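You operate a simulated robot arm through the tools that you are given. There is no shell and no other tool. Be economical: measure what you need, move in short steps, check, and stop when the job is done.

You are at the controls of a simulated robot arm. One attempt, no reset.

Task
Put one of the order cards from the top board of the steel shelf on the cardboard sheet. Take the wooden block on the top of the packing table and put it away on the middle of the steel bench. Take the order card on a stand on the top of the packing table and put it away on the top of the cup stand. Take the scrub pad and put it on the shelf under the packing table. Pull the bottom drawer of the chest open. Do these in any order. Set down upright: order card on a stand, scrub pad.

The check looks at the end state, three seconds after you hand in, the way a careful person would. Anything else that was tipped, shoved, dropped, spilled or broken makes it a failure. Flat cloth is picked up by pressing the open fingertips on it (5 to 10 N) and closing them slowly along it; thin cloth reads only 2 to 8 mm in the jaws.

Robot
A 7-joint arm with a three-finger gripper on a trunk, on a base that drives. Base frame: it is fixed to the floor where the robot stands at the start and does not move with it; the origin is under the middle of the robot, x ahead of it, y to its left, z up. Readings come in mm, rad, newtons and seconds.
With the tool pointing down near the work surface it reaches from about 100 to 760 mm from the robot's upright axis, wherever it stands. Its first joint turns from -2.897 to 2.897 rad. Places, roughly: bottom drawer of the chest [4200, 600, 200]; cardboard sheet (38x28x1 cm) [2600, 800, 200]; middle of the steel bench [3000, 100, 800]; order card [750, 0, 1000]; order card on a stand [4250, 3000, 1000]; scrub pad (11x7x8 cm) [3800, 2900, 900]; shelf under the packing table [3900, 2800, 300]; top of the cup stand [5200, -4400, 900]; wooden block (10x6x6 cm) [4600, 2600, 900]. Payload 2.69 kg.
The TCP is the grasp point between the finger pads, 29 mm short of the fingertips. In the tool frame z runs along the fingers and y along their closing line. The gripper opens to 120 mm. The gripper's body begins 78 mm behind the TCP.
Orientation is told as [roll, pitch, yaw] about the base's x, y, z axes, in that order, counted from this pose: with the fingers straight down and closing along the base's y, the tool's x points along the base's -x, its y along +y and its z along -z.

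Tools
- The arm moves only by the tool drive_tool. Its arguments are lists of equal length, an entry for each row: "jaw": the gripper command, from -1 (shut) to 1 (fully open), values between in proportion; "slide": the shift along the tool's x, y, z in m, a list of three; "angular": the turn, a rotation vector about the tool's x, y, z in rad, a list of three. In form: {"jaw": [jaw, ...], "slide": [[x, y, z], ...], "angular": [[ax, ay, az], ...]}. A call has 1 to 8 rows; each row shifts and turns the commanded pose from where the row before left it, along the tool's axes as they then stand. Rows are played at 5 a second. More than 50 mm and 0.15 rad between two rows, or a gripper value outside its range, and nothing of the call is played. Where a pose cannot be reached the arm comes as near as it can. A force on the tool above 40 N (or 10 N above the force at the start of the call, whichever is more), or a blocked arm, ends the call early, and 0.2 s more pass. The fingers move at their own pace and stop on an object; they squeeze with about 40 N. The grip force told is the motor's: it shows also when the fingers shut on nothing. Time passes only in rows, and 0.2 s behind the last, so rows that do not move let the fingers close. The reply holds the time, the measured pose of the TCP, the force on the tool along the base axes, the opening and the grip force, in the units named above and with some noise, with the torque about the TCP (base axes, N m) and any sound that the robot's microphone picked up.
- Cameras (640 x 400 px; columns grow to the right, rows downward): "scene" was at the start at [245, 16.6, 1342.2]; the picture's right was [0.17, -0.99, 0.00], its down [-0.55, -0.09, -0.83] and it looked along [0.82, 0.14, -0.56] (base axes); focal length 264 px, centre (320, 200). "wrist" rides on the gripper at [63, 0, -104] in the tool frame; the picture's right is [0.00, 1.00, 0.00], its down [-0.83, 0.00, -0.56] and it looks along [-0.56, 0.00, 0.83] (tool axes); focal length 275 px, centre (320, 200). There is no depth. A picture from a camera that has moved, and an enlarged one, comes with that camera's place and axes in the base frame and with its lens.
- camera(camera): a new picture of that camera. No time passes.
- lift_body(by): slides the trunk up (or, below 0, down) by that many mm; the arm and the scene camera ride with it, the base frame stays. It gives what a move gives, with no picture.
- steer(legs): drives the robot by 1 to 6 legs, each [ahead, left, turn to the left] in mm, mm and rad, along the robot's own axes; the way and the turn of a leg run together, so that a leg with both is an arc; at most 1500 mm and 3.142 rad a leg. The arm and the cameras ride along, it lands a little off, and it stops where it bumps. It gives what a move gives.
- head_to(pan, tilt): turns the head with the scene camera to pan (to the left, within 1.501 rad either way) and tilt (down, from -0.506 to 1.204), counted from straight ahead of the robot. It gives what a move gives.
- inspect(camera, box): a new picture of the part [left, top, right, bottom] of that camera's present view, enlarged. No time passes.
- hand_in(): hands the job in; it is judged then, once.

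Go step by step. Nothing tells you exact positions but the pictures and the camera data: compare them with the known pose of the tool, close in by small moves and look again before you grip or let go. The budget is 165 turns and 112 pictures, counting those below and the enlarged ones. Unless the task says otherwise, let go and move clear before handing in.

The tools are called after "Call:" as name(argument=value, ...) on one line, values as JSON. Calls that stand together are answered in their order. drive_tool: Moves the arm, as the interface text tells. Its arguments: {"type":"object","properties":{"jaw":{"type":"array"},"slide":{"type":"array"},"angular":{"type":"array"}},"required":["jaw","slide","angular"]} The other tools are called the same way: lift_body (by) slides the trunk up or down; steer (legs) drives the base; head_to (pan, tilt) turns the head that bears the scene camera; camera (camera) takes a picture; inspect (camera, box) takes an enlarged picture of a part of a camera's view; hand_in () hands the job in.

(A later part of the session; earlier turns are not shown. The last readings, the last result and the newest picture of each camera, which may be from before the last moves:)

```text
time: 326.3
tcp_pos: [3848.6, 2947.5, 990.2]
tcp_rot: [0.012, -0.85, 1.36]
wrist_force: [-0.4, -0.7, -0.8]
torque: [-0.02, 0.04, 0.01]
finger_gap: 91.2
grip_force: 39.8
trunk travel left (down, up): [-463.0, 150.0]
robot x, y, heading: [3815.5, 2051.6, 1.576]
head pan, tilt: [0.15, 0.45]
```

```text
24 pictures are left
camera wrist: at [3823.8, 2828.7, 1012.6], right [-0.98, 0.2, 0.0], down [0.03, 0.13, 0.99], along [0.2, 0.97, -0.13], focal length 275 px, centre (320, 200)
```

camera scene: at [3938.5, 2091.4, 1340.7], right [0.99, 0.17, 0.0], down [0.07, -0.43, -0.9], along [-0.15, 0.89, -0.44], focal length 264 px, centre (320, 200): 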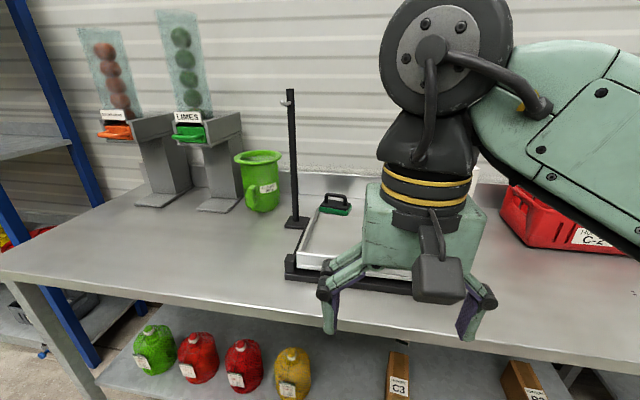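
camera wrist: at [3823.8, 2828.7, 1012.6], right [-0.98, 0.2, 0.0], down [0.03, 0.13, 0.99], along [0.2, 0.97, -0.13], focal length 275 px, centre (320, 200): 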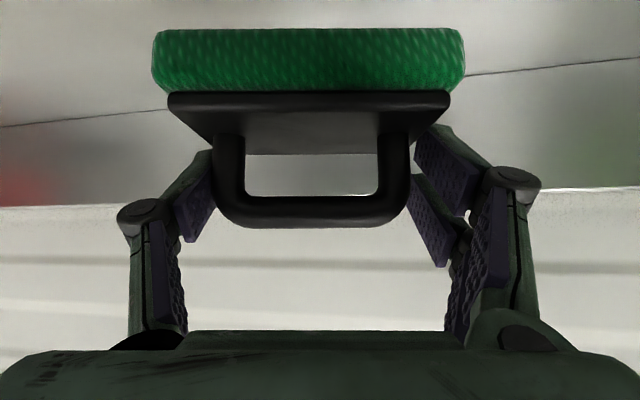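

The pad is held upright. I raise it clear of the tray, back off into the aisle, square the hand and pull it in.

Call:
lift_body(by=70)

Call:
steer(legs=[[-500, 0, 0]])

Call:
drive_tool(jaw=[-1, -1, -1, -1, -1, -1], slide=[[0, 0, 0], [0, 0, 0], [0.033, 0, -0.0375], [0.033, 0, -0.0375], [0.033, 0, -0.0375], [0.033, 0, -0.0375]], angular=[[-0.078, 0, -0.069], [-0.078, 0, -0.069], [0, 0, 0], [0, 0, 0], [0, 0, 0], [0, 0, 0]])

Call:
head_to(pan=-0.1, tilt=0.6)

Call:
camera(camera="scene")

```text
time: 327.4
tcp_pos: [3848.3, 2946.2, 1061.3]
tcp_rot: [0.014, -0.847, 1.36]
wrist_force: [0.5, 0.4, -1.8]
torque: [0.01, -0.02, 0.03]
finger_gap: 91.0
grip_force: 39.9
trunk travel left (down, up): [-533.0, 80.0]
robot x, y, heading: [3813.4, 2050.7, 1.574]
head pan, tilt: [0.15, 0.45]
```

```text
time: 330.3
tcp_pos: [3852.1, 2449.9, 1061.6]
tcp_rot: [0.014, -0.848, 1.356]
wrist_force: [0.3, -1.4, -0.6]
torque: [-0.01, -0.02, 0.03]
finger_gap: 91.0
grip_force: 40.3
trunk travel left (down, up): [-533.0, 80.0]
robot x, y, heading: [3809.4, 1556.5, 1.564]
head pan, tilt: [0.15, 0.45]
```

```text
time: 331.7
tcp_pos: [3830.4, 2252.1, 1053.4]
tcp_rot: [0.046, -0.836, 1.585]
wrist_force: [-0.1, -0.5, -0.4]
torque: [0.0, 0.05, 0.04]
finger_gap: 91.4
grip_force: 40.4
trunk travel left (down, up): [-533.0, 80.0]
robot x, y, heading: [3813.7, 1556.7, 1.569]
head pan, tilt: [0.15, 0.45]
```

```text
time: 332.4
tcp_pos: [3840.3, 2252.0, 1053.8]
tcp_rot: [0.054, -0.836, 1.559]
wrist_force: [-0.3, 1.0, -1.4]
torque: [0.05, 0.0, 0.0]
finger_gap: 91.1
grip_force: 39.9
trunk travel left (down, up): [-533.0, 80.0]
robot x, y, heading: [3810.2, 1555.9, 1.566]
head pan, tilt: [-0.099, 0.6]
```

```text
23 pictures are left
camera scene: at [3823.5, 1801.0, 1287.2], right [0.99, -0.1, 0.0], down [-0.06, -0.56, -0.83], along [0.09, 0.82, -0.56], focal length 264 px, centre (320, 200)
```

scene: 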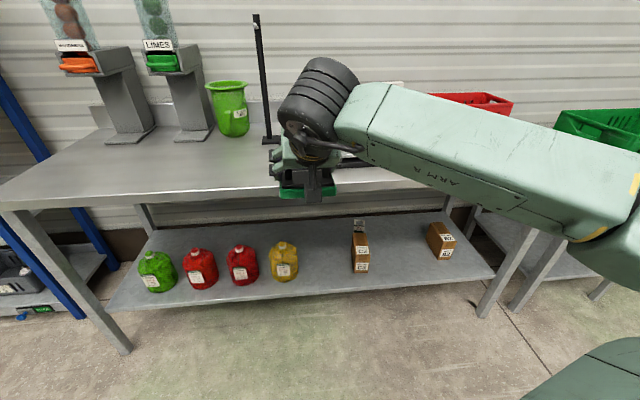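

The under-shelf has a free gap between the yellow jug and box C3 (x≈3816–4060). I shift right to centre on it and lower.

Call:
steer(legs=[[0, -98, 0]])

Call:
lift_body(by=-360)

Call:
drive_tool(jaw=[-1, -1, -1, -1, -1, -1], slide=[[0.0338, 0, 0.0297], [0.0338, 0, 0.0297], [0.0338, 0, 0.0297], [0.0338, 0, 0.0297], [0.0338, 0, 0.0297], [0, 0, 0]], angular=[[0, 0, 0], [0, 0, 0], [0, 0, 0], [0, 0, 0], [0, 0, 0], [0, 0, 0]])

Call:
camera(camera="wrist")

```text
time: 333.9
tcp_pos: [3945.5, 2250.8, 1057.0]
tcp_rot: [0.064, -0.841, 1.543]
wrist_force: [-0.1, 0.2, -0.3]
torque: [-0.01, 0.0, 0.0]
finger_gap: 91.1
grip_force: 40.0
trunk travel left (down, up): [-533.0, 80.0]
robot x, y, heading: [3910.2, 1556.3, 1.566]
head pan, tilt: [-0.099, 0.6]
```

```text
time: 337.4
tcp_pos: [3944.3, 2251.0, 696.1]
tcp_rot: [0.071, -0.84, 1.536]
wrist_force: [0.1, -0.2, -0.5]
torque: [0.03, 0.01, 0.01]
finger_gap: 90.9
grip_force: 39.8
trunk travel left (down, up): [-173.0, 440.0]
robot x, y, heading: [3912.0, 1553.3, 1.563]
head pan, tilt: [-0.099, 0.6]
```

```text
time: 338.8
tcp_pos: [3933.8, 2248.9, 469.6]
tcp_rot: [0.063, -0.842, 1.543]
wrist_force: [-0.8, -0.3, -0.9]
torque: [0.01, -0.01, -0.04]
finger_gap: 90.9
grip_force: 40.0
trunk travel left (down, up): [-173.0, 440.0]
robot x, y, heading: [3910.9, 1554.9, 1.566]
head pan, tilt: [-0.099, 0.6]
```

```text
22 pictures are left
camera wrist: at [3937.9, 2128.3, 492.4], right [-1.0, -0.02, 0.04], down [0.04, 0.14, 0.99], along [-0.03, 0.99, -0.14], focal length 275 px, centre (320, 200)
```

wrist: 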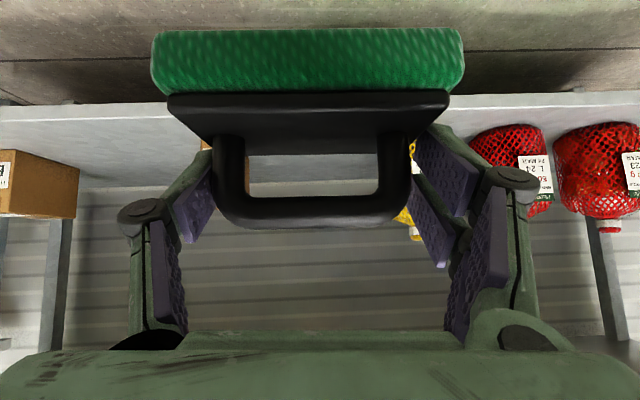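

Shelf top is near z≈320. I level the small roll and drive in 470 mm.

Call:
drive_tool(jaw=[-1], slide=[[0, 0, 0]], angular=[[0.041, 0, -0.017]])

Call:
steer(legs=[[465, 0, 0]])

Call:
camera(camera="wrist")

Call:
camera(camera="scene")

```text
time: 339.2
tcp_pos: [3935.2, 2250.2, 470.4]
tcp_rot: [0.004, -0.842, 1.567]
wrist_force: [0.0, 0.2, -0.2]
torque: [0.01, 0.02, 0.01]
finger_gap: 90.7
grip_force: 40.0
trunk travel left (down, up): [-173.0, 440.0]
robot x, y, heading: [3914.1, 1551.2, 1.564]
head pan, tilt: [-0.099, 0.6]
```

```text
time: 342.0
tcp_pos: [3940.0, 2716.0, 470.9]
tcp_rot: [0.004, -0.843, 1.569]
wrist_force: [-0.2, -0.7, -0.3]
torque: [0.04, 0.0, -0.06]
finger_gap: 90.7
grip_force: 40.4
trunk travel left (down, up): [-173.0, 440.0]
robot x, y, heading: [3910.6, 2021.5, 1.558]
head pan, tilt: [-0.099, 0.6]
```

```text
21 pictures are left
camera wrist: at [3939.7, 2596.1, 493.5], right [-1.0, 0.0, 0.0], down [0.0, 0.14, 0.99], along [0.0, 0.99, -0.14], focal length 275 px, centre (320, 200)
```

wrist: 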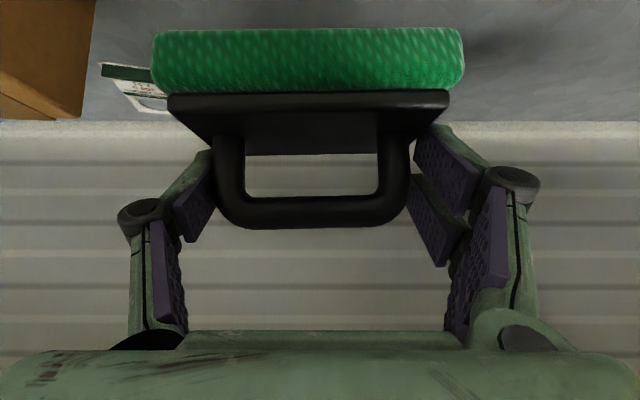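

```text
20 pictures are left
camera scene: at [3926.1, 2268.3, 927.1], right [0.99, -0.11, 0.0], down [-0.06, -0.56, -0.83], along [0.09, 0.82, -0.56], focal length 264 px, centre (320, 200)
```

scene: 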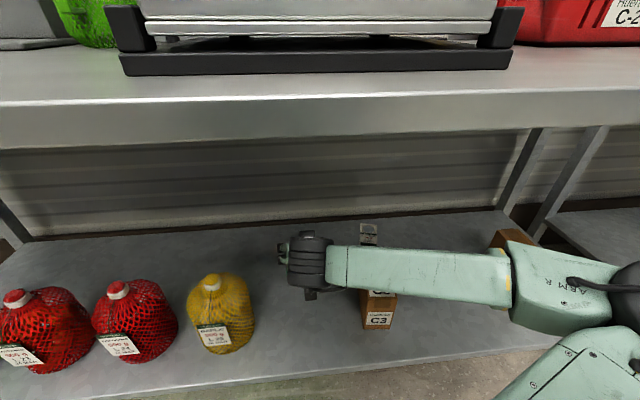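

The gap is clear below the pad. I lower 60 mm, then step gently to contact.

Call:
drive_tool(jaw=[-1, -1, -1], slide=[[0.0223, 0, 0.02], [0.0223, 0, 0.02], [0, 0, 0]], angular=[[0, 0, 0], [0, 0, 0], [0, 0, 0]])

Call:
drive_tool(jaw=[-1, -1, -1], slide=[[0.003, 0, 0.0027], [0.003, 0, 0.0027], [0.003, 0, 0.0027]], angular=[[0, 0, 0], [0, 0, 0], [0, 0, 0]])

Call:
drive_tool(jaw=[-1, -1, -1], slide=[[0.0022, 0, 0.002], [0.0022, 0, 0.002], [0.0022, 0, 0.002]], angular=[[0, 0, 0], [0, 0, 0], [0, 0, 0]])

```text
time: 342.8
tcp_pos: [3940.1, 2716.7, 410.9]
tcp_rot: [0.003, -0.844, 1.566]
wrist_force: [-0.1, 0.2, -0.8]
torque: [0.03, 0.01, 0.02]
finger_gap: 90.9
grip_force: 40.2
trunk travel left (down, up): [-173.0, 440.0]
robot x, y, heading: [3911.8, 2024.0, 1.568]
head pan, tilt: [-0.099, 0.6]
```

```text
time: 343.6
tcp_pos: [3940.8, 2716.2, 398.8]
tcp_rot: [0.002, -0.842, 1.566]
wrist_force: [-0.4, 0.5, -1.9]
torque: [-0.02, -0.02, -0.05]
finger_gap: 91.1
grip_force: 39.9
trunk travel left (down, up): [-173.0, 440.0]
robot x, y, heading: [3913.1, 2023.6, 1.56]
head pan, tilt: [-0.099, 0.6]
```

```text
time: 344.4
tcp_pos: [3940.1, 2718.3, 390.8]
tcp_rot: [0.003, -0.842, 1.565]
wrist_force: [-0.2, -0.8, -0.5]
torque: [-0.01, -0.01, -0.02]
finger_gap: 91.0
grip_force: 40.2
trunk travel left (down, up): [-173.0, 440.0]
robot x, y, heading: [3913.5, 2023.4, 1.56]
head pan, tilt: [-0.099, 0.6]
```

Call:
drive_tool(jaw=[-1, -1, -1], slide=[[0.0022, 0, 0.002], [0.0022, 0, 0.002], [0.0022, 0, 0.002]], angular=[[0, 0, 0], [0, 0, 0], [0, 0, 0]])

Call:
drive_tool(jaw=[-1, -1, -1], slide=[[0.0022, 0, 0.002], [0.0022, 0, 0.002], [0.0022, 0, 0.002]], angular=[[0, 0, 0], [0, 0, 0], [0, 0, 0]])

Call:
camera(camera="wrist")

```text
time: 345.2
tcp_pos: [3939.6, 2717.1, 382.3]
tcp_rot: [0.004, -0.844, 1.563]
wrist_force: [-0.8, 0.5, -0.8]
torque: [-0.02, 0.0, -0.01]
finger_gap: 90.9
grip_force: 40.2
trunk travel left (down, up): [-173.0, 440.0]
robot x, y, heading: [3914.7, 2021.0, 1.564]
head pan, tilt: [-0.099, 0.6]
```

```text
time: 346.0
tcp_pos: [3939.8, 2717.3, 372.9]
tcp_rot: [0.004, -0.843, 1.566]
wrist_force: [-1.2, -1.0, -0.9]
torque: [-0.05, -0.03, -0.01]
finger_gap: 91.0
grip_force: 39.9
trunk travel left (down, up): [-173.0, 440.0]
robot x, y, heading: [3912.0, 2023.1, 1.559]
head pan, tilt: [-0.099, 0.6]
```

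```text
19 pictures are left
camera wrist: at [3939.3, 2596.5, 395.1], right [-1.0, 0.0, 0.0], down [0.0, 0.14, 0.99], along [0.0, 0.99, -0.14], focal length 275 px, centre (320, 200)
```

wrist: 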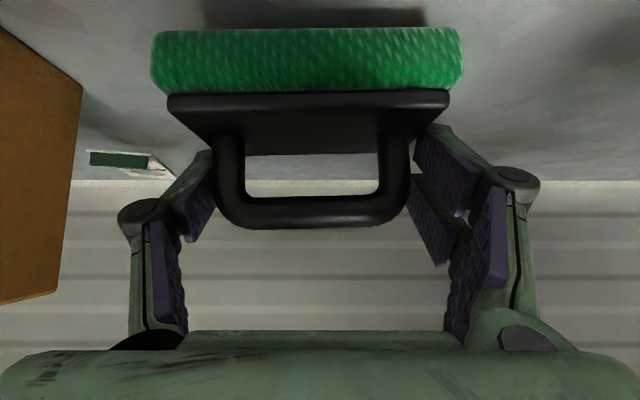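

Call:
drive_tool(jaw=[-1, -1, -1], slide=[[0.0022, 0, 0.002], [0.0022, 0, 0.002], [0.0022, 0, 0.002]], angular=[[0, 0, 0], [0, 0, 0], [0, 0, 0]])

Call:
drive_tool(jaw=[-1, -1], slide=[[0.0022, 0, 0.002], [0.0022, 0, 0.002]], angular=[[0, 0, 0], [0, 0, 0]])

```text
time: 346.8
tcp_pos: [3939.6, 2716.9, 364.6]
tcp_rot: [0.004, -0.843, 1.566]
wrist_force: [0.6, -0.4, -0.7]
torque: [-0.01, -0.03, -0.04]
finger_gap: 90.6
grip_force: 40.2
trunk travel left (down, up): [-173.0, 440.0]
robot x, y, heading: [3915.3, 2023.3, 1.565]
head pan, tilt: [-0.099, 0.6]
```

```text
time: 347.4
tcp_pos: [3939.7, 2718.1, 357.7]
tcp_rot: [0.002, -0.846, 1.567]
wrist_force: [0.2, -1.5, 2.5]
torque: [0.04, 0.15, 0.04]
finger_gap: 90.8
grip_force: 40.3
trunk travel left (down, up): [-173.0, 440.0]
robot x, y, heading: [3914.5, 2022.3, 1.565]
head pan, tilt: [-0.099, 0.6]
```

Contact at z≈358. I press 1 mm more, open, and withdraw along the tool axis.

Call:
drive_tool(jaw=[-1, 0.0, 0.85, 0.85, 0.85], slide=[[0.0011, 0, 0.001], [0, 0, 0], [0, 0, 0], [0, 0, 0], [0, 0, 0]], angular=[[0, 0, 0], [0, 0, 0], [0, 0, 0], [0, 0, 0], [0, 0, 0]])

Call:
drive_tool(jaw=[0.85, 0.85, 0.85], slide=[[0, 0, -0.03], [0, 0, -0.035], [0, 0, -0.035]], angular=[[0, 0, 0], [0, 0, 0], [0, 0, 0]])

Call:
camera(camera="wrist")

```text
time: 348.6
tcp_pos: [3940.5, 2717.1, 356.7]
tcp_rot: [0.004, -0.844, 1.566]
wrist_force: [0.1, 0.1, 0.3]
torque: [0.0, 0.02, 0.04]
finger_gap: 111.0
grip_force: 0.0
trunk travel left (down, up): [-173.0, 440.0]
robot x, y, heading: [3913.4, 2021.5, 1.564]
head pan, tilt: [-0.099, 0.6]
```

```text
time: 349.4
tcp_pos: [3947.1, 2695.8, 417.2]
tcp_rot: [0.004, -0.842, 1.565]
wrist_force: [0.2, 0.0, 0.4]
torque: [0.03, -0.04, -0.03]
finger_gap: 111.5
grip_force: 0.0
out of reach, approached as far as the arm can: row 2, 3
trunk travel left (down, up): [-173.0, 440.0]
robot x, y, heading: [3913.7, 2022.9, 1.56]
head pan, tilt: [-0.099, 0.6]
```

```text
18 pictures are left
camera wrist: at [3945.6, 2575.0, 439.0], right [-1.0, 0.0, 0.0], down [0.0, 0.14, 0.99], along [0.0, 0.99, -0.14], focal length 275 px, centre (320, 200)
```

wrist: 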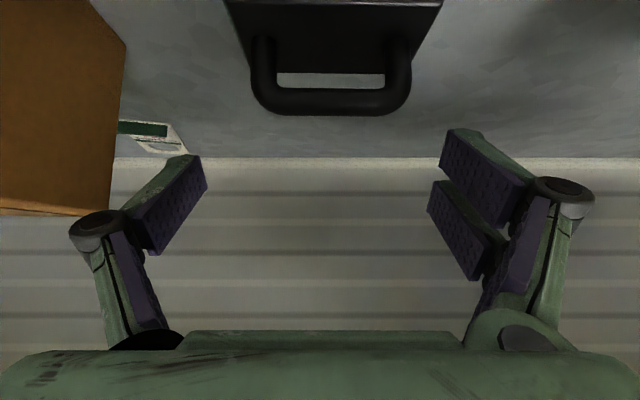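

The scrub pad stands on the shelf under the table. I back out and raise up, then move over to view the order card on its stand.

Call:
steer(legs=[[-420, 0, 0]])

Call:
lift_body(by=400)

Call:
drive_tool(jaw=[0.2, 0.2, 0.2, 0.2, 0.2, 0.2, 0.2], slide=[[-0.0385, 0, -0.02], [-0.0385, 0, -0.02], [-0.0385, 0, -0.02], [-0.0385, 0, -0.02], [-0.0385, 0, -0.02], [-0.0385, 0, -0.02], [0, 0, 0]], angular=[[0, 0.1, 0], [0, 0.1, 0], [0, 0.1, 0], [0, 0.1, 0], [0, 0.1, 0], [0, 0.1, 0], [0, 0.1, 0]])

Call:
steer(legs=[[0, -300, 0.01]])

Call:
head_to(pan=0.2, tilt=0.35)

Call:
camera(camera="scene")

```text
time: 352.0
tcp_pos: [3944.1, 2268.7, 417.7]
tcp_rot: [0.003, -0.84, 1.562]
wrist_force: [-0.2, 0.5, 0.4]
torque: [-0.01, 0.02, 0.01]
finger_gap: 111.0
grip_force: 0.1
trunk travel left (down, up): [-173.0, 440.0]
robot x, y, heading: [3912.1, 1594.4, 1.559]
head pan, tilt: [-0.099, 0.6]
```

```text
time: 355.8
tcp_pos: [3944.7, 2269.1, 816.5]
tcp_rot: [0.002, -0.841, 1.562]
wrist_force: [0.5, -0.3, 0.3]
torque: [0.0, 0.02, 0.02]
finger_gap: 111.1
grip_force: 0.0
trunk travel left (down, up): [-573.0, 40.0]
robot x, y, heading: [3906.8, 1595.5, 1.563]
head pan, tilt: [-0.099, 0.6]
```

```text
time: 357.4
tcp_pos: [3947.2, 2392.1, 1041.8]
tcp_rot: [0.002, -0.14, 1.566]
wrist_force: [0.3, -0.4, 1.2]
torque: [-0.01, -0.02, 0.03]
finger_gap: 72.2
grip_force: 0.1
trunk travel left (down, up): [-573.0, 40.0]
robot x, y, heading: [3912.7, 1593.7, 1.56]
head pan, tilt: [-0.099, 0.6]
```

```text
time: 360.3
tcp_pos: [4237.3, 2390.3, 1040.8]
tcp_rot: [0.002, -0.14, 1.572]
wrist_force: [-0.8, 0.4, -0.7]
torque: [-0.02, 0.02, -0.02]
finger_gap: 72.1
grip_force: 0.2
trunk travel left (down, up): [-573.0, 40.0]
robot x, y, heading: [4207.9, 1594.6, 1.566]
head pan, tilt: [-0.099, 0.6]
```

```text
time: 361.1
tcp_pos: [4237.3, 2390.2, 1041.5]
tcp_rot: [0.002, -0.143, 1.572]
wrist_force: [-0.8, -0.4, 1.2]
torque: [0.02, -0.01, 0.01]
finger_gap: 71.9
grip_force: 0.0
trunk travel left (down, up): [-573.0, 40.0]
robot x, y, heading: [4207.3, 1596.2, 1.569]
head pan, tilt: [0.201, 0.351]
```

```text
17 pictures are left
camera scene: at [4189.9, 1843.4, 1349.9], right [0.98, 0.2, 0.0], down [0.07, -0.34, -0.94], along [-0.18, 0.92, -0.34], focal length 264 px, centre (320, 200)
```

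scene: 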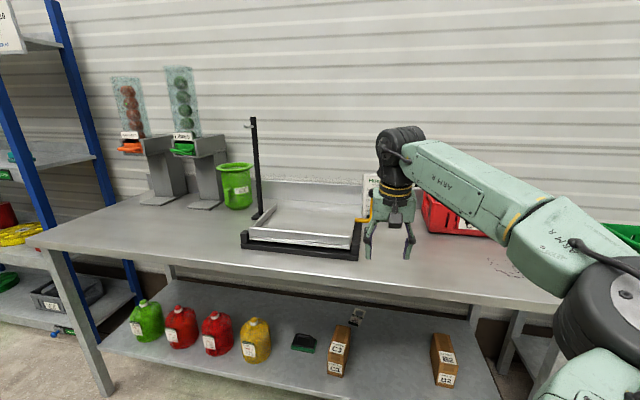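

The scrub pad stands upright on the shelf. I look at the card with the wrist camera.

Call:
camera(camera="wrist")

```text
16 pictures are left
camera wrist: at [4236.6, 2312.5, 1135.6], right [-1.0, -0.01, 0.0], down [0.0, 0.74, 0.67], along [-0.01, 0.67, -0.74], focal length 275 px, centre (320, 200)
```

wrist: 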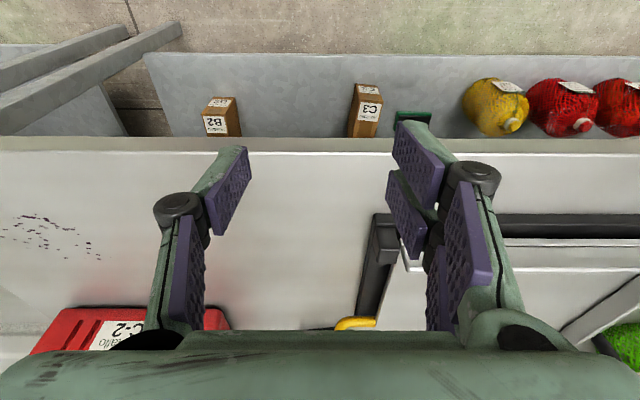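

Call:
steer(legs=[[300, -230, 0]])

Call:
head_to(pan=0.25, tilt=0.4)

Call:
inspect(camera="scene", box=[220, 120, 420, 245])

```text
time: 363.5
tcp_pos: [4468.2, 2689.0, 1040.7]
tcp_rot: [0.0, -0.143, 1.57]
wrist_force: [-0.2, 0.3, 0.2]
torque: [0.01, 0.01, 0.01]
finger_gap: 71.7
grip_force: 0.1
trunk travel left (down, up): [-573.0, 40.0]
robot x, y, heading: [4435.2, 1892.0, 1.559]
head pan, tilt: [0.201, 0.351]
```

```text
time: 364.1
tcp_pos: [4466.7, 2688.3, 1040.8]
tcp_rot: [0.001, -0.142, 1.568]
wrist_force: [-0.9, -0.5, 0.7]
torque: [0.0, 0.0, -0.01]
finger_gap: 72.0
grip_force: 0.1
trunk travel left (down, up): [-573.0, 40.0]
robot x, y, heading: [4434.7, 1891.4, 1.563]
head pan, tilt: [0.25, 0.4]
```

```text
3.20 times, centred on (320, 182) of scene
camera zoom: at [4414.3, 2140.1, 1345.4], right [0.97, 0.24, 0.0], down [0.09, -0.38, -0.92], along [-0.22, 0.89, -0.39], focal length 844 px, centre (320, 256)
```

zoom: 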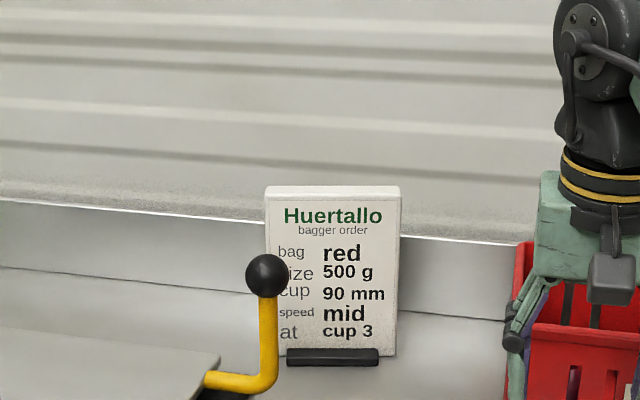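

The card is about 146 mm wide, ~190 mm tall (top z≈1054) at (4227, 2960), so I must pinch its top edge front-to-back. I straighten the hand, turn it 90° and raise it.

Call:
drive_tool(jaw=[0.2, 0.2, 0.2, 0.2, 0.2, 0.2, 0.2, 0.2], slide=[[0.03, 0, -0.04], [0.03, 0, -0.04], [0, 0, 0], [0, 0, 0], [0, 0, 0], [0, 0, 0], [0, 0, 0], [0, 0, 0]], angular=[[0, 0.142, 0], [0, 0, 0], [0, 0, 0.149], [0, 0, 0.149], [0, 0, 0.149], [0, 0, 0.149], [0, 0, 0.149], [0, 0, 0.149]])

Call:
drive_tool(jaw=[0.2, 0.2, 0.2, 0.2, 0.2], slide=[[0, 0, 0], [0, 0, 0], [0, 0, 0], [0, 0, 0], [0, 0, 0]], angular=[[0, 0, 0.149], [0, 0, 0.149], [0, 0, 0.149], [0, 0, 0.149], [0, 0, 0.08]])

Call:
lift_body(by=40)

Call:
steer(legs=[[0, 240, 0.01], [195, 0, 0]])

```text
time: 365.9
tcp_pos: [4467.9, 2621.9, 1117.2]
tcp_rot: [0.003, 0.002, 0.673]
wrist_force: [-0.3, -0.8, 0.1]
torque: [0.04, 0.01, -0.05]
finger_gap: 71.9
grip_force: 0.1
trunk travel left (down, up): [-573.0, 40.0]
robot x, y, heading: [4437.0, 1893.3, 1.567]
head pan, tilt: [0.25, 0.4]
```

```text
time: 367.1
tcp_pos: [4466.5, 2623.3, 1117.1]
tcp_rot: [0.001, 0.001, -0.003]
wrist_force: [0.7, -0.9, 1.1]
torque: [-0.02, 0.02, 0.0]
finger_gap: 71.9
grip_force: 0.1
trunk travel left (down, up): [-573.0, 40.0]
robot x, y, heading: [4431.5, 1895.1, 1.565]
head pan, tilt: [0.25, 0.4]
```

```text
time: 368.0
tcp_pos: [4467.7, 2622.9, 1156.4]
tcp_rot: [0.001, 0.004, 0.0]
wrist_force: [-0.1, 0.9, -0.6]
torque: [-0.01, 0.01, 0.01]
finger_gap: 72.1
grip_force: 0.0
trunk travel left (down, up): [-613.0, 0.0]
robot x, y, heading: [4432.7, 1892.4, 1.565]
head pan, tilt: [0.25, 0.4]
```

```text
time: 371.6
tcp_pos: [4224.1, 2822.7, 1156.9]
tcp_rot: [-0.001, 0.001, 0.005]
wrist_force: [0.4, -0.4, -0.3]
torque: [0.03, -0.05, -0.02]
finger_gap: 72.0
grip_force: 0.1
trunk travel left (down, up): [-613.0, 0.0]
robot x, y, heading: [4194.3, 2092.0, 1.573]
head pan, tilt: [0.25, 0.4]
```

No bump. I now extend toward the card from above and see how far the vertical hand reaches.

Call:
drive_tool(jaw=[0.2, 0.2, 0.2, 0.2], slide=[[0, 0.035, 0.015], [0, 0.035, 0.015], [0, 0.035, 0.01], [0, 0, 0]], angular=[[0, 0, 0], [0, 0, 0], [0, 0, 0], [0, 0, 0]])

Call:
camera(camera="wrist")

```text
time: 372.6
tcp_pos: [4223.7, 2925.1, 1113.9]
tcp_rot: [0.001, 0.0, 0.003]
wrist_force: [0.3, -0.2, 0.9]
torque: [-0.03, 0.0, -0.02]
finger_gap: 72.2
grip_force: 0.1
trunk travel left (down, up): [-613.0, 0.0]
robot x, y, heading: [4189.8, 2088.1, 1.565]
head pan, tilt: [0.25, 0.4]
```

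```text
14 pictures are left
camera wrist: at [4161.1, 2924.8, 1219.1], right [-0.01, 1.0, 0.0], down [0.83, 0.01, 0.55], along [0.55, 0.0, -0.83], focal length 275 px, centre (320, 200)
```

wrist: 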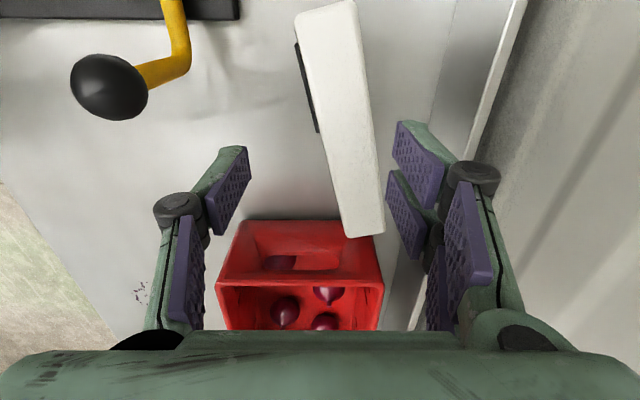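

The vertical hand reaches. The card is turned 0.22 rad, centred at (4230, 2944), ~30 mm thick at the top. I turn to match, centre, and descend around its top edge.

Call:
drive_tool(jaw=[0.2, 0.2, 0.2, 0.2, 0.2, 0.2], slide=[[0, 0, 0], [0, 0, 0], [-0.01, 0.017, 0], [0, 0, 0.03], [0, 0, 0.03], [0, 0, 0.02]], angular=[[0, 0, -0.109], [0, 0, -0.109], [0, 0, 0], [0, 0, 0], [0, 0, 0], [0, 0, 0]])

Call:
camera(camera="wrist")

```text
time: 374.0
tcp_pos: [4229.9, 2945.1, 1038.0]
tcp_rot: [0.001, 0.001, 0.222]
wrist_force: [0.6, 0.1, 0.2]
torque: [0.01, 0.03, -0.01]
finger_gap: 72.4
grip_force: 0.0
trunk travel left (down, up): [-613.0, 0.0]
robot x, y, heading: [4194.4, 2088.9, 1.572]
head pan, tilt: [0.25, 0.4]
```

```text
13 pictures are left
camera wrist: at [4167.9, 2931.0, 1141.0], right [-0.22, 0.97, 0.0], down [0.81, 0.19, 0.55], along [0.54, 0.12, -0.83], focal length 275 px, centre (320, 200)
```

wrist: 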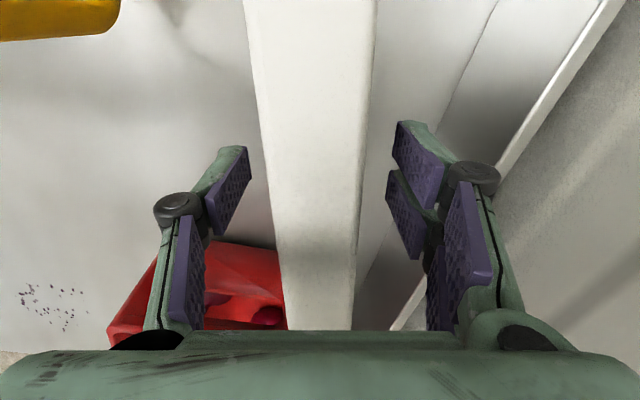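

Aligned. I lower 8 mm more, close, then lift and check.

Call:
drive_tool(jaw=[0.2, -0.2, -0.6, -1, -1], slide=[[0, 0, 0.008], [0, 0, 0], [0, 0, 0], [0, 0, 0], [0, 0, 0]], angular=[[0, 0, 0], [0, 0, 0], [0, 0, 0], [0, 0, 0], [0, 0, 0]])

Call:
drive_tool(jaw=[-1, -1, -1, -1], slide=[[0, 0, -0.02], [0, 0, -0.04], [0, 0, -0.04], [0, 0, 0]], angular=[[0, 0, 0], [0, 0, 0], [0, 0, 0], [0, 0, 0]])

Call:
camera(camera="wrist")

```text
time: 375.2
tcp_pos: [4229.1, 2943.8, 1029.3]
tcp_rot: [0.0, 0.002, 0.222]
wrist_force: [0.4, -1.2, 0.3]
torque: [-0.05, -0.05, -0.05]
finger_gap: 30.0
grip_force: 23.1
trunk travel left (down, up): [-613.0, 0.0]
robot x, y, heading: [4192.9, 2091.0, 1.566]
head pan, tilt: [0.25, 0.4]
```

```text
time: 376.2
tcp_pos: [4232.0, 2945.8, 1130.2]
tcp_rot: [-0.001, 0.002, 0.218]
wrist_force: [0.6, 0.5, -3.0]
torque: [-0.01, 0.0, -0.01]
finger_gap: 29.6
grip_force: 40.9
trunk travel left (down, up): [-613.0, 0.0]
robot x, y, heading: [4192.7, 2090.9, 1.567]
head pan, tilt: [0.25, 0.4]
```

```text
12 pictures are left
camera wrist: at [4170.5, 2930.7, 1233.8], right [-0.22, 0.97, 0.0], down [0.81, 0.19, 0.55], along [0.54, 0.12, -0.83], focal length 275 px, centre (320, 200)
```

wrist: 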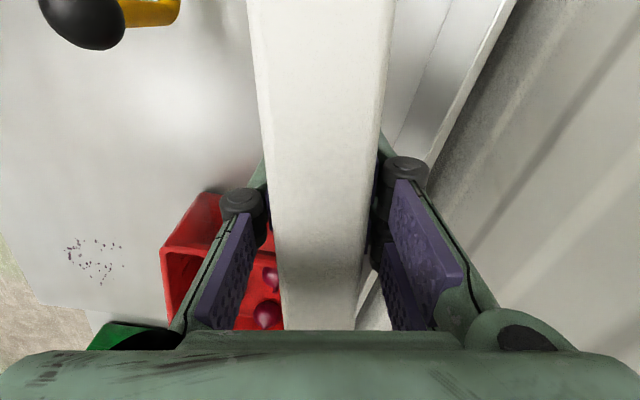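

The card is held at 29.6 mm. It must clear the lever knob, so I raise it 80 mm more before backing out.

Call:
drive_tool(jaw=[-1, -1, -1, -1], slide=[[0, 0, -0.03], [0, 0, -0.03], [0, 0, -0.025], [0, 0, 0]], angular=[[0, 0, 0], [0, 0, 0], [0, 0, 0], [0, 0, 0]])

```text
time: 377.2
tcp_pos: [4230.6, 2945.2, 1156.2]
tcp_rot: [0.002, 0.001, 0.222]
wrist_force: [-0.5, -0.5, -3.1]
torque: [0.02, -0.01, 0.06]
finger_gap: 29.5
grip_force: 39.9
out of reach, approached as far as the arm can: row 1, 2, 3
trunk travel left (down, up): [-613.0, 0.0]
robot x, y, heading: [4194.5, 2090.0, 1.564]
head pan, tilt: [0.25, 0.4]
```

The arm can't go higher here and the knob (≈(4200, 2792), top z≈1056) is in the way. I shift right 125 mm past it (card bottom at z≈992 clears the crate), then back out.

Call:
steer(legs=[[0, -125, 0]])

Call:
camera(camera="wrist")

```text
time: 378.9
tcp_pos: [4352.4, 2943.2, 1155.8]
tcp_rot: [0.002, 0.002, 0.222]
wrist_force: [-0.6, 0.0, -3.9]
torque: [-0.04, 0.02, -0.05]
finger_gap: 29.6
grip_force: 40.3
trunk travel left (down, up): [-613.0, 0.0]
robot x, y, heading: [4315.9, 2090.9, 1.565]
head pan, tilt: [0.25, 0.4]
```

```text
11 pictures are left
camera wrist: at [4290.7, 2929.3, 1260.3], right [-0.22, 0.97, 0.0], down [0.81, 0.19, 0.55], along [0.54, 0.12, -0.83], focal length 275 px, centre (320, 200)
```

wrist: 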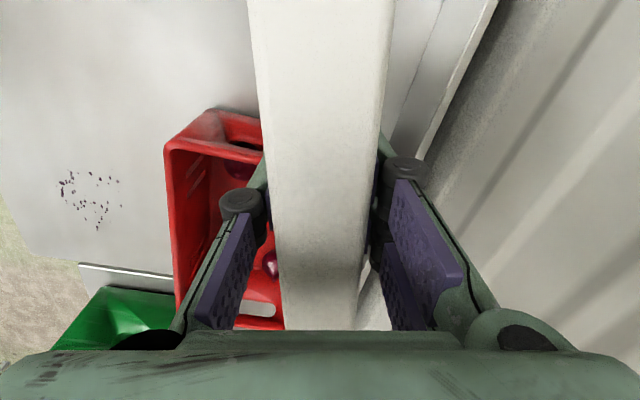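

No contact. I back out to the aisle, tuck the hand and head for the south passage.

Call:
steer(legs=[[-550, 0, 0]])

Call:
drive_tool(jaw=[-1, -1, -1, -1, -1, -1], slide=[[0.0105, -0.0465, -0.01], [0.0105, -0.0465, -0.01], [0.0105, -0.0465, -0.01], [0.0105, -0.0465, -0.01], [0, 0, 0], [0, 0, 0]], angular=[[0, 0, 0], [0, 0, 0], [0, 0, 0], [0, 0, 0], [0, 0, 0.111], [0, 0, 0.111]])

Call:
steer(legs=[[0, -620, 0], [0, 0, -1.57], [0, 0, -1.57], [1500, 0, 0]])

Call:
head_to(pan=0.1, tilt=0.2)

Call:
camera(camera="scene")

```text
time: 382.0
tcp_pos: [4354.8, 2397.8, 1156.4]
tcp_rot: [0.001, 0.001, 0.218]
wrist_force: [0.5, 0.5, -3.4]
torque: [0.0, 0.0, 0.05]
finger_gap: 29.5
grip_force: 40.0
trunk travel left (down, up): [-613.0, 0.0]
robot x, y, heading: [4314.0, 1543.3, 1.562]
head pan, tilt: [0.25, 0.4]
```

```text
time: 383.4
tcp_pos: [4352.8, 2206.0, 1186.3]
tcp_rot: [0.003, 0.004, -0.007]
wrist_force: [0.1, 0.2, -3.3]
torque: [-0.01, -0.02, 0.03]
finger_gap: 29.6
grip_force: 40.1
out of reach, approached as far as the arm can: row 3, 4
trunk travel left (down, up): [-613.0, 0.0]
robot x, y, heading: [4314.6, 1542.9, 1.563]
head pan, tilt: [0.25, 0.4]
```

```text
time: 403.7
tcp_pos: [4950.3, -645.5, 1185.7]
tcp_rot: [0.003, 0.003, -3.113]
wrist_force: [-0.5, -0.3, -3.4]
torque: [0.01, 0.0, -0.01]
finger_gap: 29.4
grip_force: 40.3
trunk travel left (down, up): [-613.0, 0.0]
robot x, y, heading: [4966.5, 18.2, -1.549]
head pan, tilt: [0.25, 0.4]
```

```text
time: 404.4
tcp_pos: [4950.8, -647.1, 1186.6]
tcp_rot: [0.003, 0.005, -3.114]
wrist_force: [-0.8, 0.3, -3.3]
torque: [-0.02, 0.02, -0.05]
finger_gap: 29.5
grip_force: 39.8
trunk travel left (down, up): [-613.0, 0.0]
robot x, y, heading: [4966.8, 16.7, -1.545]
head pan, tilt: [0.099, 0.201]
```

```text
10 pictures are left
camera scene: at [4984.9, -229.3, 1403.6], right [-0.99, -0.13, 0.0], down [-0.03, 0.2, -0.98], along [0.12, -0.97, -0.2], focal length 264 px, centre (320, 200)
```

scene: 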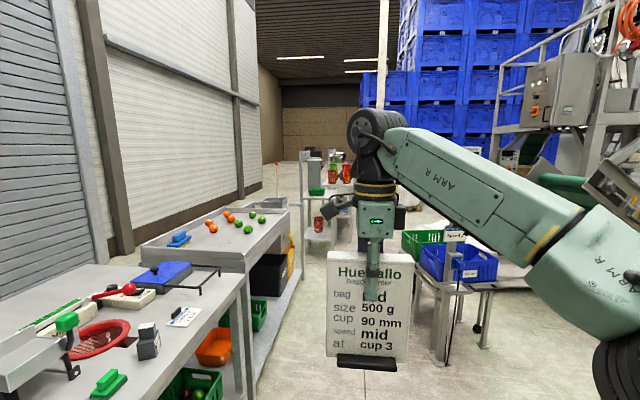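

The card hangs upright in the gripper. The corridor runs on southward at x≈4970; I drive on and look for the cup stand.

Call:
steer(legs=[[1500, 40, -0.02], [500, 0, 0]])

Call:
head_to(pan=0.15, tilt=0.25)

Call:
camera(camera="scene")

```text
refused: leg 1 is longer than a leg can be; nothing moved
```

```text
time: 405.0
tcp_pos: [4951.0, -646.3, 1186.0]
tcp_rot: [0.002, 0.003, -3.112]
wrist_force: [-0.7, -0.1, -3.8]
torque: [0.01, 0.02, -0.02]
finger_gap: 29.6
grip_force: 39.8
trunk travel left (down, up): [-613.0, 0.0]
robot x, y, heading: [4968.8, 21.5, -1.544]
head pan, tilt: [0.15, 0.25]
```

```text
9 pictures are left
camera scene: at [4989.5, -228.7, 1399.1], right [-0.98, -0.18, 0.0], down [-0.04, 0.24, -0.97], along [0.17, -0.95, -0.25], focal length 264 px, centre (320, 200)
```

scene: 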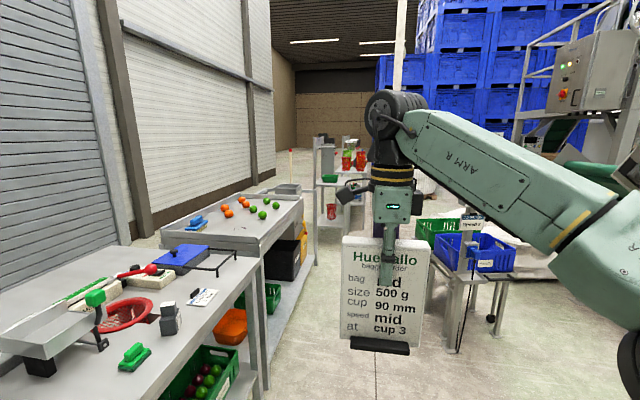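

The first leg was too long by a hair; I repeat it shorter.

Call:
steer(legs=[[1400, 0, -0.025], [700, 0, 0]])

```text
time: 415.4
tcp_pos: [4937.5, -2728.9, 1184.8]
tcp_rot: [0.001, 0.002, 3.137]
wrist_force: [0.5, 0.1, -3.0]
torque: [0.06, -0.01, 0.02]
finger_gap: 29.5
grip_force: 40.0
trunk travel left (down, up): [-613.0, 0.0]
robot x, y, heading: [4974.2, -2066.0, -1.578]
head pan, tilt: [0.15, 0.25]
```

Call:
camera(camera="scene")

```text
8 pictures are left
camera scene: at [4990.5, -2313.5, 1399.0], right [-0.99, -0.14, 0.0], down [-0.04, 0.24, -0.97], along [0.14, -0.96, -0.25], focal length 264 px, centre (320, 200)
```

scene: 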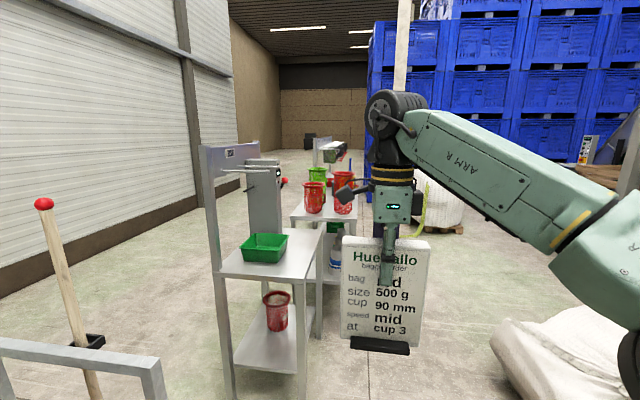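

The far stand with the red cups (x≈5040–5390, y from -3770 southward) is the cup stand. I tuck the hand closer, sidestep west, turn to face east and strafe down alongside it.

Call:
drive_tool(jaw=[-1, -1, -1, -1, -1], slide=[[0, -0.048, 0], [0, -0.048, 0], [0, -0.048, 0], [0, -0.048, 0], [0, -0.048, 0]], angular=[[0, 0, 0], [0, 0, 0], [0, 0, 0], [0, 0, 0], [0, 0, 0]])

Call:
steer(legs=[[500, 0, 0.008], [0, -394, 0], [0, 0, 1.57], [0, -1000, 0]])

Call:
head_to(pan=-0.45, tilt=0.4)

Call:
camera(camera="scene")

```text
time: 416.6
tcp_pos: [4974.8, -2504.6, 1179.7]
tcp_rot: [-0.011, 0.017, -2.966]
wrist_force: [0.3, 0.6, -3.9]
torque: [0.01, 0.0, 0.02]
finger_gap: 29.4
grip_force: 40.3
trunk travel left (down, up): [-613.0, 0.0]
robot x, y, heading: [4978.6, -2068.9, -1.577]
head pan, tilt: [0.15, 0.25]
stopped in row 5: the arm was blocked; the commanded pose is now the measured one
```

```text
time: 421.0
tcp_pos: [4859.8, -2999.3, 1178.7]
tcp_rot: [-0.012, 0.016, -2.959]
wrist_force: [0.4, -0.7, -3.0]
torque: [-0.01, 0.0, 0.01]
finger_gap: 29.7
grip_force: 39.8
trunk travel left (down, up): [-613.0, 0.0]
robot x, y, heading: [4860.3, -2556.7, -1.566]
head pan, tilt: [0.15, 0.25]
stopped in leg 2: the robot was blocked; the commanded pose is now the measured one
```

```text
time: 422.0
tcp_pos: [4860.3, -2999.1, 1179.7]
tcp_rot: [-0.01, 0.014, -2.959]
wrist_force: [-0.5, -0.4, -3.2]
torque: [0.0, 0.0, 0.01]
finger_gap: 29.6
grip_force: 39.5
trunk travel left (down, up): [-613.0, 0.0]
robot x, y, heading: [4855.5, -2561.6, -1.569]
head pan, tilt: [-0.45, 0.4]
```

```text
7 pictures are left
camera scene: at [4820.4, -2799.0, 1385.1], right [-0.9, 0.43, 0.0], down [0.17, 0.35, -0.92], along [-0.4, -0.83, -0.39], focal length 264 px, centre (320, 200)
```

scene: 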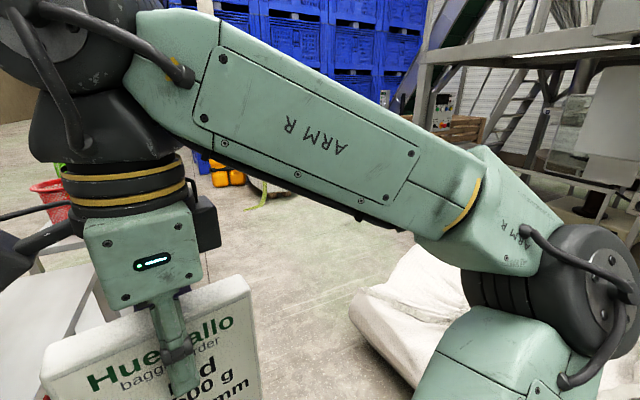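

The robot touched something on its right rear (probably the crate stand's side) and stopped. I move off to the left, go further south before sidestepping, then turn east.

Call:
steer(legs=[[0, 60, 0], [520, 0, 0], [0, -320, 0], [0, 0, 1.57]])

Call:
head_to(pan=-0.6, tilt=0.4)

Call:
camera(camera="scene")

```text
time: 427.8
tcp_pos: [4680.3, -3521.9, 1178.7]
tcp_rot: [-0.011, 0.016, -2.958]
wrist_force: [0.6, 0.4, -3.0]
torque: [-0.02, 0.04, 0.0]
finger_gap: 29.7
grip_force: 40.3
trunk travel left (down, up): [-613.0, 0.0]
robot x, y, heading: [4680.3, -3082.6, -1.572]
head pan, tilt: [-0.45, 0.4]
stopped in leg 3: the robot was blocked; the commanded pose is now the measured one
```

```text
time: 428.5
tcp_pos: [4679.8, -3522.4, 1179.7]
tcp_rot: [-0.01, 0.015, -2.959]
wrist_force: [0.6, 0.6, -2.1]
torque: [0.0, 0.01, 0.01]
finger_gap: 29.6
grip_force: 39.8
trunk travel left (down, up): [-613.0, 0.0]
robot x, y, heading: [4681.7, -3083.6, -1.57]
head pan, tilt: [-0.6, 0.4]
```

```text
6 pictures are left
camera scene: at [4627.2, -3314.5, 1385.1], right [-0.83, 0.56, 0.0], down [0.22, 0.32, -0.92], along [-0.52, -0.76, -0.39], focal length 264 px, centre (320, 200)
```

scene: 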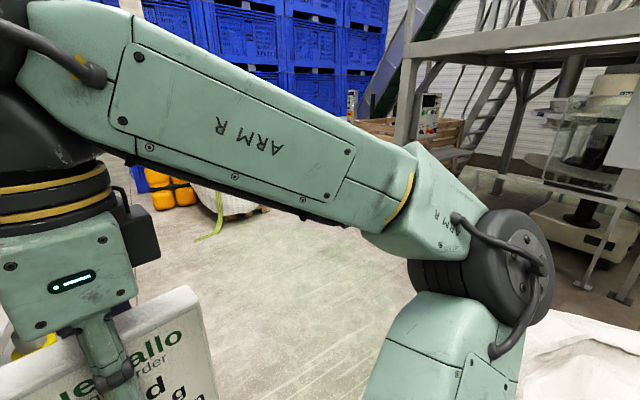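

The bay between sack and near stand is just robot-wide, so I won't go further down it; the cup stand's north end is reachable from here to my left. I ease off, creep forward and look at its top.

Call:
steer(legs=[[0, 12, 0], [140, 0, 0]])

Call:
head_to(pan=0.75, tilt=0.45)

Call:
camera(camera="scene")

```text
time: 430.2
tcp_pos: [4691.5, -3661.5, 1179.8]
tcp_rot: [-0.011, 0.016, -2.957]
wrist_force: [-0.4, -0.2, -3.2]
torque: [0.04, 0.02, 0.02]
finger_gap: 29.6
grip_force: 40.0
trunk travel left (down, up): [-613.0, 0.0]
robot x, y, heading: [4686.7, -3222.1, -1.565]
head pan, tilt: [-0.6, 0.4]
```

```text
time: 431.7
tcp_pos: [4691.9, -3660.9, 1178.9]
tcp_rot: [-0.01, 0.015, -2.958]
wrist_force: [0.6, 0.7, -2.9]
torque: [-0.02, 0.01, 0.0]
finger_gap: 29.5
grip_force: 39.8
trunk travel left (down, up): [-613.0, 0.0]
robot x, y, heading: [4689.0, -3225.7, -1.566]
head pan, tilt: [0.75, 0.45]
```

```text
5 pictures are left
camera scene: at [4754.3, -3443.7, 1380.5], right [-0.73, -0.68, 0.0], down [-0.3, 0.32, -0.9], along [0.61, -0.66, -0.44], focal length 264 px, centre (320, 200)
```

scene: 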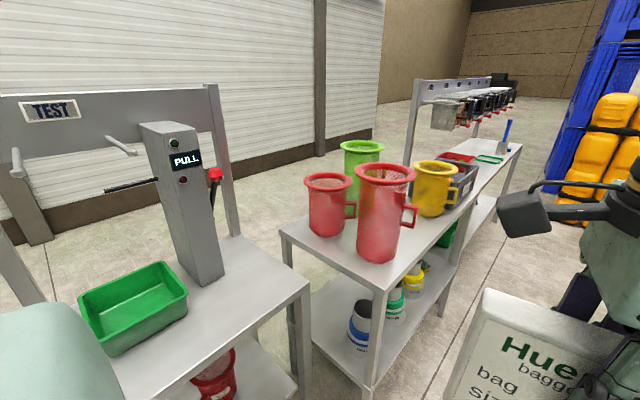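

On the cup stand there's a free space between the red pitcher (≈(5049, -4010)) and the yellow one (≈(5031, -4355)), around (5058, -4180). I need to creep ~170 mm further south to reach it.

Call:
steer(legs=[[80, 4, 0], [90, 4, 0]])

```text
time: 433.5
tcp_pos: [4702.6, -3832.0, 1179.4]
tcp_rot: [-0.012, 0.015, -2.957]
wrist_force: [-0.2, -0.5, -3.5]
torque: [0.03, 0.02, -0.03]
finger_gap: 29.5
grip_force: 40.2
trunk travel left (down, up): [-613.0, 0.0]
robot x, y, heading: [4700.2, -3393.0, -1.57]
head pan, tilt: [0.75, 0.45]
```

No bump. I square the hand and move it south along the outside of the stand to y≈-4130.

Call:
drive_tool(jaw=[-1, -1, -1, -1, -1, -1, -1, -1], slide=[[0, 0.03, 0], [0, 0.03, 0], [0, 0.045, 0.008], [0, 0.045, 0.008], [0, 0.045, 0.008], [0, 0.045, 0.008], [0, 0.045, 0.008], [0, 0.045, 0.008]], angular=[[-0.005, -0.007, 0.092], [-0.006, -0.008, 0.092], [0, 0, 0], [0, 0, 0], [0, 0, 0], [0, 0, 0], [0, 0, 0], [0, 0, 0]])

Call:
head_to(pan=0.6, tilt=0.45)

Call:
camera(camera="scene")

```text
time: 435.3
tcp_pos: [4711.7, -4163.3, 1129.3]
tcp_rot: [-0.002, 0.0, -3.14]
wrist_force: [-0.7, 0.3, -3.5]
torque: [0.0, 0.0, 0.02]
finger_gap: 29.4
grip_force: 39.8
trunk travel left (down, up): [-613.0, 0.0]
robot x, y, heading: [4698.1, -3387.9, -1.573]
head pan, tilt: [0.75, 0.45]
```

```text
time: 436.0
tcp_pos: [4711.1, -4161.8, 1129.1]
tcp_rot: [-0.001, 0.0, -3.142]
wrist_force: [-0.2, -0.7, -3.2]
torque: [-0.04, 0.03, 0.04]
finger_gap: 29.6
grip_force: 40.0
trunk travel left (down, up): [-613.0, 0.0]
robot x, y, heading: [4697.9, -3393.0, -1.569]
head pan, tilt: [0.6, 0.45]
```

```text
4 pictures are left
camera scene: at [4752.8, -3623.4, 1380.4], right [-0.82, -0.57, 0.0], down [-0.25, 0.36, -0.9], along [0.51, -0.74, -0.44], focal length 264 px, centre (320, 200)
```

scene: 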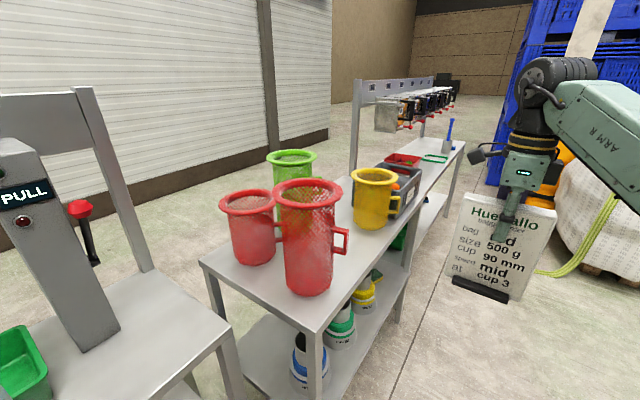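

The stand's top is z≈850, west edge x≈4990; the gap between pitchers is centred near (5075, -4240). I creep 85 mm further and bring the card in from the west.

Call:
steer(legs=[[85, 3, 0]])

Call:
drive_tool(jaw=[-1, -1, -1, -1, -1, -1], slide=[[0.042, 0, 0.012], [0.042, 0, 0.012], [0.042, 0, 0.012], [0.042, 0, 0.012], [0.042, 0, 0.012], [0, 0, 0]], angular=[[0, 0, 0], [0, 0, 0], [0, 0, 0], [0, 0, 0], [0, 0, 0], [0, 0, 0]])

```text
time: 437.1
tcp_pos: [4714.1, -4248.1, 1128.5]
tcp_rot: [-0.003, 0.0, -3.14]
wrist_force: [0.1, -0.8, -2.7]
torque: [0.04, 0.02, -0.03]
finger_gap: 29.5
grip_force: 39.6
trunk travel left (down, up): [-613.0, 0.0]
robot x, y, heading: [4699.4, -3477.6, -1.568]
head pan, tilt: [0.6, 0.45]
```

```text
time: 438.5
tcp_pos: [4924.6, -4247.2, 1070.3]
tcp_rot: [-0.002, 0.0, -3.141]
wrist_force: [-0.9, 0.1, -3.4]
torque: [0.01, -0.02, 0.01]
finger_gap: 29.6
grip_force: 40.1
trunk travel left (down, up): [-613.0, 0.0]
robot x, y, heading: [4705.1, -3479.8, -1.566]
head pan, tilt: [0.6, 0.45]
```

Call:
camera(camera="wrist")

```text
3 pictures are left
camera wrist: at [4987.2, -4248.1, 1174.1], right [0.01, -1.0, 0.0], down [-0.83, 0.0, 0.56], along [-0.56, 0.0, -0.83], focal length 275 px, centre (320, 200)
```

wrist: 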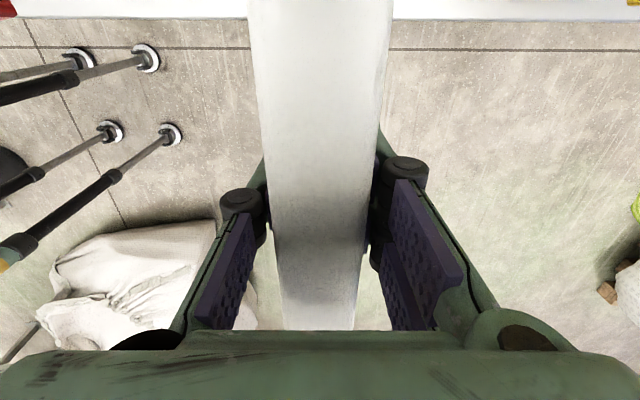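

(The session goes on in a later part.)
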